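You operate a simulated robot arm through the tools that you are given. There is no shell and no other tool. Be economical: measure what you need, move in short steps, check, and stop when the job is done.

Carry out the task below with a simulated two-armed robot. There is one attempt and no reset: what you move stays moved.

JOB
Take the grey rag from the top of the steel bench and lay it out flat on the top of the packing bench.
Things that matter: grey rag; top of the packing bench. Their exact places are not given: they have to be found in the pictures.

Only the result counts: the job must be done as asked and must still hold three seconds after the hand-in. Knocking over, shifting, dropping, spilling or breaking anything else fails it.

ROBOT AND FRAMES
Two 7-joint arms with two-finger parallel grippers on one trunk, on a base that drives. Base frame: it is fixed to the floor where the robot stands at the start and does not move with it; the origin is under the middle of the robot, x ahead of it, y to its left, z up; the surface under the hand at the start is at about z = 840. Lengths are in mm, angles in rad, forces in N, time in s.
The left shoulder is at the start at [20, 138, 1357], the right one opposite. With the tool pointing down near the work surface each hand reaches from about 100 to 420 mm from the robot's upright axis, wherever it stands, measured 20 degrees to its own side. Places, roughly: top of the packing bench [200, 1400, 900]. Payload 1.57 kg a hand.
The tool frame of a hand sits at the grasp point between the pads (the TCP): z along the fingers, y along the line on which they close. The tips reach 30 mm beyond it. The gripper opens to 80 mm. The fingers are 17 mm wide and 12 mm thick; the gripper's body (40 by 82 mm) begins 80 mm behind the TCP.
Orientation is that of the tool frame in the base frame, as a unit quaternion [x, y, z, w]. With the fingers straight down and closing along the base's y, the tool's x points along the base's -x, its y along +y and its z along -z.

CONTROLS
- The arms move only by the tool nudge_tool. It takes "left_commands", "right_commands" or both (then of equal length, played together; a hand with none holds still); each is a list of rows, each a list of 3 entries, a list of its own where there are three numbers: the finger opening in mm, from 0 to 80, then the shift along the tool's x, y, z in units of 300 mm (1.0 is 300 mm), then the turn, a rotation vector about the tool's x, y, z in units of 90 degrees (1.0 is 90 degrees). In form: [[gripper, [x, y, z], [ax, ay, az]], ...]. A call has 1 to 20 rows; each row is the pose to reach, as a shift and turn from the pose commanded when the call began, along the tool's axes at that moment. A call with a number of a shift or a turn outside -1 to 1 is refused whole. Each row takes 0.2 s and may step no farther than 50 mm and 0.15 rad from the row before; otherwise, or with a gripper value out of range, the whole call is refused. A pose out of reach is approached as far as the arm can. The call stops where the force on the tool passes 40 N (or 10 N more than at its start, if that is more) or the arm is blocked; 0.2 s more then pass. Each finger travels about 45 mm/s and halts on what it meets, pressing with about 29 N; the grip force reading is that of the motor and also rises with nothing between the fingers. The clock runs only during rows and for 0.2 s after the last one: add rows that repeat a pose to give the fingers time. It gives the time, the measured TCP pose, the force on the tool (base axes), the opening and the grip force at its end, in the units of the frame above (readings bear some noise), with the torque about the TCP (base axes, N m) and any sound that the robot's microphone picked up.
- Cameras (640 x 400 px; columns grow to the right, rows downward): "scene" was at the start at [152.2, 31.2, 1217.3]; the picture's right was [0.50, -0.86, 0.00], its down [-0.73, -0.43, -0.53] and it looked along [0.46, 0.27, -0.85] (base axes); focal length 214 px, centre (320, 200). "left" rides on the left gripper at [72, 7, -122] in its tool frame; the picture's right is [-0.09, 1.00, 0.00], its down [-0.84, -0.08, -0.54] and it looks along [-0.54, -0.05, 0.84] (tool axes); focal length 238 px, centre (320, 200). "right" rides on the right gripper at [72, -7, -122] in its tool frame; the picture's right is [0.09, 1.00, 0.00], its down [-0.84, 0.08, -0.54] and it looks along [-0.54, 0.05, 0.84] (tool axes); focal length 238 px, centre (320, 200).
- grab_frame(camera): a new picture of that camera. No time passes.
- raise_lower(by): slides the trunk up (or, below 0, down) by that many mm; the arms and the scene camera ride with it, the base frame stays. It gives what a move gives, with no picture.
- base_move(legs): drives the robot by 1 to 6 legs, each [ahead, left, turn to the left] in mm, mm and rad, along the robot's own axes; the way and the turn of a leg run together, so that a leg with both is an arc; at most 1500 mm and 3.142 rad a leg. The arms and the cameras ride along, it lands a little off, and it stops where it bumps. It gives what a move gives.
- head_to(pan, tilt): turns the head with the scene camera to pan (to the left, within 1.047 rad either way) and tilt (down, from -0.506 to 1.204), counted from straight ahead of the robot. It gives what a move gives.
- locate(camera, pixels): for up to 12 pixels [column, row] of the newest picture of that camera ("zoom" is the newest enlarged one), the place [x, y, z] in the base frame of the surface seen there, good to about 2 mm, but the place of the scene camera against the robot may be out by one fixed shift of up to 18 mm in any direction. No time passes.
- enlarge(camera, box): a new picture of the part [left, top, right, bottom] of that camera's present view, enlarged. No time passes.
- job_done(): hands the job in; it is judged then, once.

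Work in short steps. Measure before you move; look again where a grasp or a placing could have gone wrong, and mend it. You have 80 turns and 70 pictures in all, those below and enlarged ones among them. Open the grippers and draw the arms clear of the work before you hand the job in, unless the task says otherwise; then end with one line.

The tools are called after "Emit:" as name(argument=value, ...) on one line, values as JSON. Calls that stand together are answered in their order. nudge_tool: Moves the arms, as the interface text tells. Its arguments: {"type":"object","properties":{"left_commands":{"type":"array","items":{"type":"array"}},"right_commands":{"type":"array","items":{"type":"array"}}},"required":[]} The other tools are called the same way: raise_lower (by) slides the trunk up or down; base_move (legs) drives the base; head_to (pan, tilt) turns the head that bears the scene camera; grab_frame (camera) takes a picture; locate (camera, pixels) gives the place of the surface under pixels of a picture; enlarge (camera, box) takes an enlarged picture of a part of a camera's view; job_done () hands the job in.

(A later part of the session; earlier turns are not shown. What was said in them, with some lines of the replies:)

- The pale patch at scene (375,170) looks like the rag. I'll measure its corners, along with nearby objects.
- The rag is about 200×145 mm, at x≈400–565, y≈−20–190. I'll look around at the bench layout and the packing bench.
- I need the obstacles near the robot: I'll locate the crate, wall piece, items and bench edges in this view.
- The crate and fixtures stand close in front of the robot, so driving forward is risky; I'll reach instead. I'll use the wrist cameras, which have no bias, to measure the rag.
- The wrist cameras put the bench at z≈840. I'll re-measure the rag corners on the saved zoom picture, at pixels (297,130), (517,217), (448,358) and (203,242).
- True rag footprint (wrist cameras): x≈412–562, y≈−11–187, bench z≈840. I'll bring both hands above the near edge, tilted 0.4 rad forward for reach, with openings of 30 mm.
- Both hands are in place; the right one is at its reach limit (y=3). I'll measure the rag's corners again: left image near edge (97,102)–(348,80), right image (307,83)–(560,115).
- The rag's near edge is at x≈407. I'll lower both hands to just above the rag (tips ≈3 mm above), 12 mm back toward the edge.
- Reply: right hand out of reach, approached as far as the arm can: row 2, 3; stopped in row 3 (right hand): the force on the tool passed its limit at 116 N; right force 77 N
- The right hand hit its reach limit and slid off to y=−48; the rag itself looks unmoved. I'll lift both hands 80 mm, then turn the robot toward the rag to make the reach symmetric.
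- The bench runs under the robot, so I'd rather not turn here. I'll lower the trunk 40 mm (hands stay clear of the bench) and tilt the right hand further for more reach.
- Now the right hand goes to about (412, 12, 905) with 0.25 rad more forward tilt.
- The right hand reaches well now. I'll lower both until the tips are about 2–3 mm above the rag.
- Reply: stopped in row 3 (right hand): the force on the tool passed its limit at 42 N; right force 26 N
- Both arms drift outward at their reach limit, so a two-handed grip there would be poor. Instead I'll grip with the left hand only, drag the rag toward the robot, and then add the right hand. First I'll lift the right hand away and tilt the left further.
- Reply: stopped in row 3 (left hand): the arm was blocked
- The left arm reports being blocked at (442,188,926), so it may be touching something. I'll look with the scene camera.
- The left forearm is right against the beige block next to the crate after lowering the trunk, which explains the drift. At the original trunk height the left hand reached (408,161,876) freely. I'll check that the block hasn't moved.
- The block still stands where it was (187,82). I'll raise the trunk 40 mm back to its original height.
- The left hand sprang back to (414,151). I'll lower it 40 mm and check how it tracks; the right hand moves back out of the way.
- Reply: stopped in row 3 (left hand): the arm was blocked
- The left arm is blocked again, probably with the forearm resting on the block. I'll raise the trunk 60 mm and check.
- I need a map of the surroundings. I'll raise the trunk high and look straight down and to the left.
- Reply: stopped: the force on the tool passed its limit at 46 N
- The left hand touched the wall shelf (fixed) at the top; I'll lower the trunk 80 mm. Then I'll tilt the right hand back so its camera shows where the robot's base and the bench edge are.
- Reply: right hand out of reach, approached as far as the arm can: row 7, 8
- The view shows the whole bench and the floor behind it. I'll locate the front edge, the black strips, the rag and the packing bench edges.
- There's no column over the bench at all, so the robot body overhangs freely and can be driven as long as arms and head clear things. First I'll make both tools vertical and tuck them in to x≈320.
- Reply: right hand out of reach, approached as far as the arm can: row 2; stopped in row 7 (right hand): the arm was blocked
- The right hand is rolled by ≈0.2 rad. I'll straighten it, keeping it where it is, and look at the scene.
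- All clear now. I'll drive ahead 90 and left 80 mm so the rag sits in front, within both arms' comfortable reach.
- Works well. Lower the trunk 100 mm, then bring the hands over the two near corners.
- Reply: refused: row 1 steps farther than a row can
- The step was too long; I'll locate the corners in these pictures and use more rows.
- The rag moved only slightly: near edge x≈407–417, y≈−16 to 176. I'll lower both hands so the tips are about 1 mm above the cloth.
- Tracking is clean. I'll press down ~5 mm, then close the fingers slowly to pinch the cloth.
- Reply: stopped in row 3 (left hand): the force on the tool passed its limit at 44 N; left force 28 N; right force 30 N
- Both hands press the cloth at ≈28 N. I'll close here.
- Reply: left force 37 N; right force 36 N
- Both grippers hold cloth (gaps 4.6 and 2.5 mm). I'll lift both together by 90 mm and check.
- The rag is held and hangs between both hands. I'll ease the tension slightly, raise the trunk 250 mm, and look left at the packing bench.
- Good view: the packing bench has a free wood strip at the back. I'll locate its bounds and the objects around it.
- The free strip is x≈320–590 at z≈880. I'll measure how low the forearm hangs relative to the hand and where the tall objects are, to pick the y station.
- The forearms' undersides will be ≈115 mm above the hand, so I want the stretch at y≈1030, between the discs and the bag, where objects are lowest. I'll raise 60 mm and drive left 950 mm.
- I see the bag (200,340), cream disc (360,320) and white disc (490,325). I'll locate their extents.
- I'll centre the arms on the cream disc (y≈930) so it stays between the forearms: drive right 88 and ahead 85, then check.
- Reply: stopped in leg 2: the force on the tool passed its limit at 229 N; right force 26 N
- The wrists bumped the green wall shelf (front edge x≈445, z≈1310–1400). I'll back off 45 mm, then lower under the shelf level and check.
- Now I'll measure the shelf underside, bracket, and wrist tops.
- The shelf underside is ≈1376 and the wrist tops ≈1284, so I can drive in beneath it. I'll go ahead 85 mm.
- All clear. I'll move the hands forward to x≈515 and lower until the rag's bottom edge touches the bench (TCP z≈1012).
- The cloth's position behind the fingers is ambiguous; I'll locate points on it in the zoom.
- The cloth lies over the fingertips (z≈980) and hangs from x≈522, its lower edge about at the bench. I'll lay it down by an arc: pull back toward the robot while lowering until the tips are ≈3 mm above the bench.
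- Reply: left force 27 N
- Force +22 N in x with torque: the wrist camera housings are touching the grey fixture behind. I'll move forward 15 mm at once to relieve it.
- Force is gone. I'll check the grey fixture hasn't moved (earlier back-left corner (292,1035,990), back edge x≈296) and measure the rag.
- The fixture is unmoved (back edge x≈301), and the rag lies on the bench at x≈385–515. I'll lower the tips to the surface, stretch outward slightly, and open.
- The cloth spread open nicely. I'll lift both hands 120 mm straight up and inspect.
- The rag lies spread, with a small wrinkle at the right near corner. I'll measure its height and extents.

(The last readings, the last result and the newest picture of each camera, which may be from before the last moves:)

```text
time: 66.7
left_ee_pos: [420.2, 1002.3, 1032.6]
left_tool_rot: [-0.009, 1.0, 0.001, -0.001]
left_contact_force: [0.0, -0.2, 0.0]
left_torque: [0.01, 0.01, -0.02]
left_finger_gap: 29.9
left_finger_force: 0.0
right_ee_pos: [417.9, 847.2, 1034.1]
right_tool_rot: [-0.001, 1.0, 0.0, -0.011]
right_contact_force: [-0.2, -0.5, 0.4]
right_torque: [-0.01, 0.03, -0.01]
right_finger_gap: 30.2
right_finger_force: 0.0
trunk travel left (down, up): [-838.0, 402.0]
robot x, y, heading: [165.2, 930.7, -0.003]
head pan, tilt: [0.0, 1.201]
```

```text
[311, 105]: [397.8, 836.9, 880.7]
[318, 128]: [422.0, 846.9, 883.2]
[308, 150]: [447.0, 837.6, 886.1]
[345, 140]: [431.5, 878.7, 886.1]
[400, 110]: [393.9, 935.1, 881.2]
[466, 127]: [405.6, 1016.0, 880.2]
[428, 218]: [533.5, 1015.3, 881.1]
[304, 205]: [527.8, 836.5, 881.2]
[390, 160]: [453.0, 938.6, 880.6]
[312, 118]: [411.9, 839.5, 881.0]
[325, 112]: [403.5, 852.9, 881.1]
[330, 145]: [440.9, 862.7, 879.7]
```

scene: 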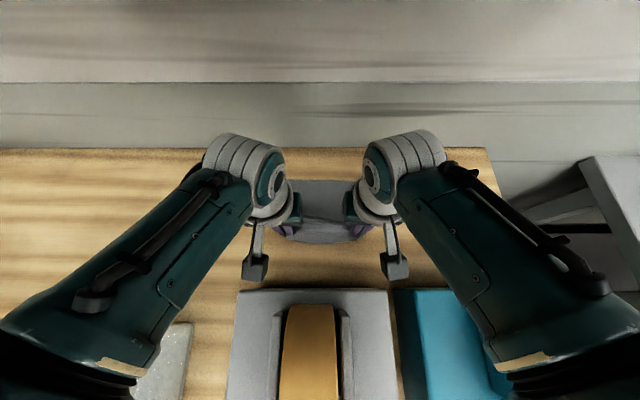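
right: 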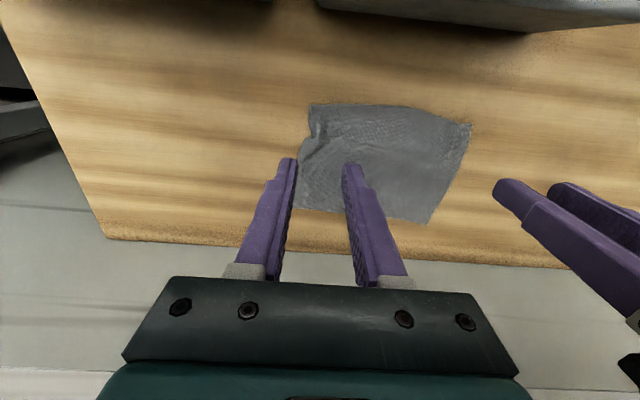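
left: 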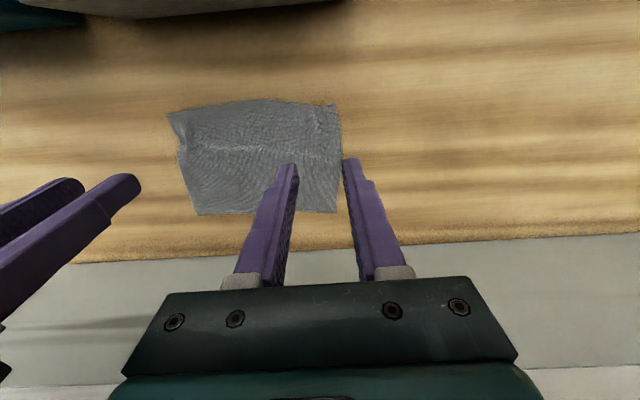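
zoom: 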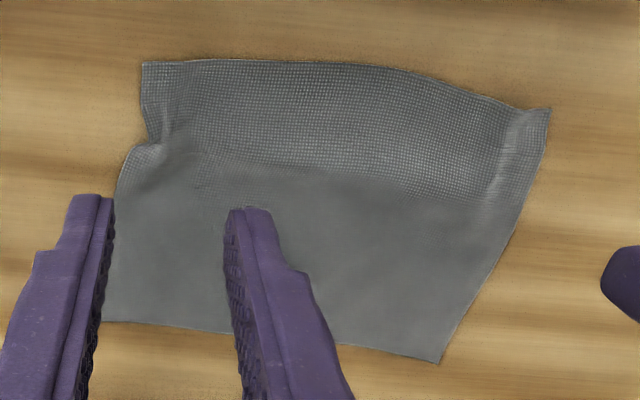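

The rag is 180×135 mm (originally ≈192×145), with wrinkles ≤6 mm. One gentle smoothing: press the closed fingertips near both ends and draw them outward. I'll descend to just above the cloth first.

Emit:
nudge_tool(left_commands=[[20, [-0.033, -0.023, 0.1], [0, 0, 0]], [10, [-0.033, -0.023, 0.23], [0, 0, 0]], [10, [-0.033, -0.023, 0.35], [0, 0, 0]], [10, [-0.033, -0.023, 0.393], [0, 0, 0]], [10, [-0.033, -0.023, 0.393], [0, 0, 0]]], right_commands=[[20, [-0.04, 0.05, 0.1], [0, 0, 0]], [10, [-0.04, 0.05, 0.23], [0, 0, 0]], [10, [-0.04, 0.05, 0.35], [0, 0, 0]], [10, [-0.04, 0.05, 0.397], [0, 0, 0]], [10, [-0.04, 0.05, 0.397], [0, 0, 0]]])

```text
time: 67.9
left_ee_pos: [427.9, 990.4, 915.6]
left_tool_rot: [-0.01, 1.0, -0.003, 0.0]
left_contact_force: [0.4, 0.8, 0.1]
left_torque: [-0.01, 0.01, 0.0]
left_finger_gap: 10.0
left_finger_force: 0.1
right_ee_pos: [427.0, 864.5, 915.8]
right_tool_rot: [0.0, 1.0, 0.004, -0.009]
right_contact_force: [1.1, -0.5, -0.7]
right_torque: [-0.01, 0.02, 0.05]
right_finger_gap: 9.9
right_finger_force: 0.2
trunk travel left (down, up): [-838.0, 402.0]
robot x, y, heading: [168.5, 927.4, -0.003]
head pan, tilt: [0.0, 1.201]
```

Just above the cloth. I'll press ~4 mm, then spread outward 12 mm and lift off.

Emit:
nudge_tool(left_commands=[[10, [0, 0, 0.007], [0, 0, 0]], [10, [0, 0, 0.013], [0, 0, 0]], [10, [0, 0.015, 0.013], [0, 0, 0]], [10, [0, 0.03, 0.013], [0, 0, 0]], [10, [0, 0.04, 0.013], [0, 0, 0]], [10, [0, 0.04, 0], [0, 0, 0]], [10, [0, 0.04, -0.05], [0, 0, 0]]], right_commands=[[10, [0, 0, 0.007], [0, 0, 0]], [10, [0, 0, 0.013], [0, 0, 0]], [10, [0, -0.015, 0.013], [0, 0, 0]], [10, [0, -0.03, 0.013], [0, 0, 0]], [10, [0, -0.04, 0.013], [0, 0, 0]], [10, [0, -0.04, 0], [0, 0, 0]], [10, [0, -0.04, -0.05], [0, 0, 0]]])

Emit:
grab_frame(camera="right")

```text
time: 69.5
left_ee_pos: [424.6, 1002.1, 928.6]
left_tool_rot: [-0.008, 1.0, -0.003, -0.002]
left_contact_force: [0.3, 0.2, 0.5]
left_torque: [0.03, 0.0, 0.01]
left_finger_gap: 10.0
left_finger_force: 0.2
right_ee_pos: [424.3, 853.4, 930.3]
right_tool_rot: [0.001, 1.0, 0.003, -0.012]
right_contact_force: [0.4, -0.1, 0.0]
right_torque: [-0.03, -0.03, -0.02]
right_finger_gap: 10.1
right_finger_force: 0.0
trunk travel left (down, up): [-838.0, 402.0]
robot x, y, heading: [166.2, 927.7, 0.002]
head pan, tilt: [0.0, 1.201]
```

```text
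14 pictures are left
```

right: 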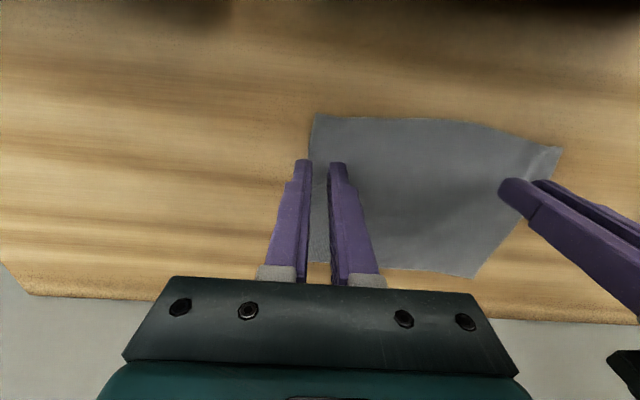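

The wrinkle looks smoothed. I'll lift clear and check.

Emit:
nudge_tool(left_commands=[[10, [0, 0, -0.12], [0, 0, 0]], [30, [0, 0, -0.25], [0, 0, 0]], [50, [0, 0, -0.37], [0, 0, 0]], [60, [0, 0, -0.37], [0, 0, 0]]], right_commands=[[10, [0, 0, -0.12], [0, 0, 0]], [30, [0, 0, -0.25], [0, 0, 0]], [50, [0, 0, -0.37], [0, 0, 0]], [60, [0, 0, -0.37], [0, 0, 0]]])

Emit:
enlarge(camera="right", box=[270, 80, 490, 240])

Emit:
locate(camera="zoom", pixels=[[150, 70], [150, 160], [200, 150], [300, 70], [430, 80], [540, 120], [440, 350], [120, 310], [350, 200], [480, 180], [160, 110], [250, 110]])

```text
time: 70.5
left_ee_pos: [428.3, 1008.8, 1041.9]
left_tool_rot: [-0.01, 1.0, 0.004, 0.0]
left_contact_force: [-0.5, -0.8, -0.1]
left_torque: [-0.01, 0.0, -0.03]
left_finger_gap: 60.0
left_finger_force: 0.1
right_ee_pos: [428.0, 846.6, 1038.2]
right_tool_rot: [0.0, 1.0, -0.004, -0.011]
right_contact_force: [0.6, 0.1, -0.1]
right_torque: [-0.01, -0.02, -0.01]
right_finger_gap: 59.9
right_finger_force: 0.0
trunk travel left (down, up): [-838.0, 402.0]
robot x, y, heading: [162.7, 928.7, -0.003]
head pan, tilt: [0.0, 1.201]
```

```text
2.50 times, centred on (380, 160) of right
```

zoom: 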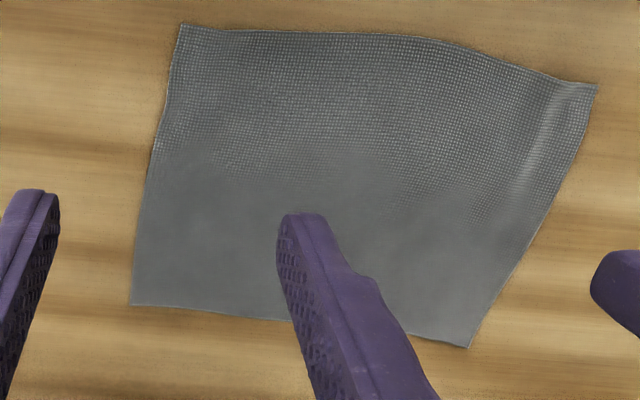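

```text
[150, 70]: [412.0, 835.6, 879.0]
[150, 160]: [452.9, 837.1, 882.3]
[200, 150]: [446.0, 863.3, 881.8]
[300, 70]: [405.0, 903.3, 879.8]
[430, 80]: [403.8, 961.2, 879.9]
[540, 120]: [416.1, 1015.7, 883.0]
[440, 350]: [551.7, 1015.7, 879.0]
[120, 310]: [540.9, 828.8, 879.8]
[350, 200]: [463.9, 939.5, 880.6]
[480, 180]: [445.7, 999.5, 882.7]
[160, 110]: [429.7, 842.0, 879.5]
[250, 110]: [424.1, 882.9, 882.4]
```

The rag is flat (z 879–883). I'll back off 80 mm, then raise the trunk 60 mm to stand clear.

Emit:
base_move(legs=[[-80, 0, 0]])

Emit:
raise_lower(by=60)

Emit:
head_to(pan=0.0, tilt=1.0)

Emit:
grab_frame(camera="scene")

```text
time: 71.6
left_ee_pos: [345.0, 1009.0, 1040.4]
left_tool_rot: [-0.008, 1.0, 0.004, -0.001]
left_contact_force: [0.5, 0.1, -0.3]
left_torque: [-0.02, 0.01, 0.01]
left_finger_gap: 60.0
left_finger_force: 0.0
right_ee_pos: [345.3, 846.9, 1038.7]
right_tool_rot: [0.0, 1.0, -0.004, -0.011]
right_contact_force: [0.3, -0.4, -0.5]
right_torque: [0.03, -0.02, -0.01]
right_finger_gap: 59.9
right_finger_force: 0.0
trunk travel left (down, up): [-838.0, 402.0]
robot x, y, heading: [81.4, 932.4, -0.005]
head pan, tilt: [0.0, 1.201]
```

```text
time: 72.6
left_ee_pos: [344.8, 1011.6, 1099.9]
left_tool_rot: [-0.007, 1.0, 0.006, -0.002]
left_contact_force: [-0.2, 0.5, 0.0]
left_torque: [0.02, 0.02, 0.0]
left_finger_gap: 60.1
left_finger_force: 0.1
right_ee_pos: [344.9, 846.1, 1097.9]
right_tool_rot: [0.0, 1.0, -0.007, -0.011]
right_contact_force: [-0.8, 0.3, 0.6]
right_torque: [-0.01, -0.01, 0.02]
right_finger_gap: 59.7
right_finger_force: 0.0
trunk travel left (down, up): [-898.0, 342.0]
robot x, y, heading: [82.2, 930.0, -0.003]
head pan, tilt: [0.0, 1.201]
```

```text
time: 73.3
left_ee_pos: [344.5, 1012.0, 1100.3]
left_tool_rot: [-0.007, 1.0, 0.007, -0.002]
left_contact_force: [0.7, -0.6, -0.6]
left_torque: [0.04, 0.0, -0.02]
left_finger_gap: 59.7
left_finger_force: 0.0
right_ee_pos: [345.7, 845.5, 1097.4]
right_tool_rot: [0.0, 1.0, -0.007, -0.011]
right_contact_force: [-0.5, 0.3, 1.4]
right_torque: [0.0, -0.02, -0.01]
right_finger_gap: 60.0
right_finger_force: 0.0
trunk travel left (down, up): [-898.0, 342.0]
robot x, y, heading: [86.3, 934.4, -0.008]
head pan, tilt: [0.0, 1.0]
```

```text
12 pictures are left
```

scene: 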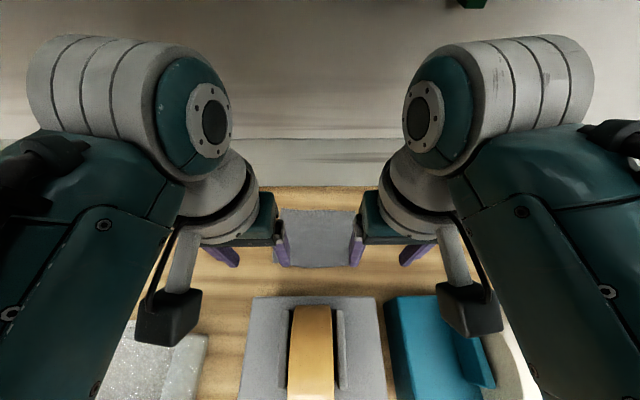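

The rag is flat on the packing bench, the arms are clear with the grippers open, and the objects around it look undisturbed. Handing in.

Emit:
job_done()

```text
The job is handed in.
```

The grey rag is now spread flat on top of the packing bench (surface within about 4 mm of level), both grippers are open and clear, and the job is handed in. On the way the arms bumped a block on the steel bench, both wall shelves and a fixture on the packing bench. I checked the block and the fixture afterwards and neither had moved; I did not re-measure the shelves.
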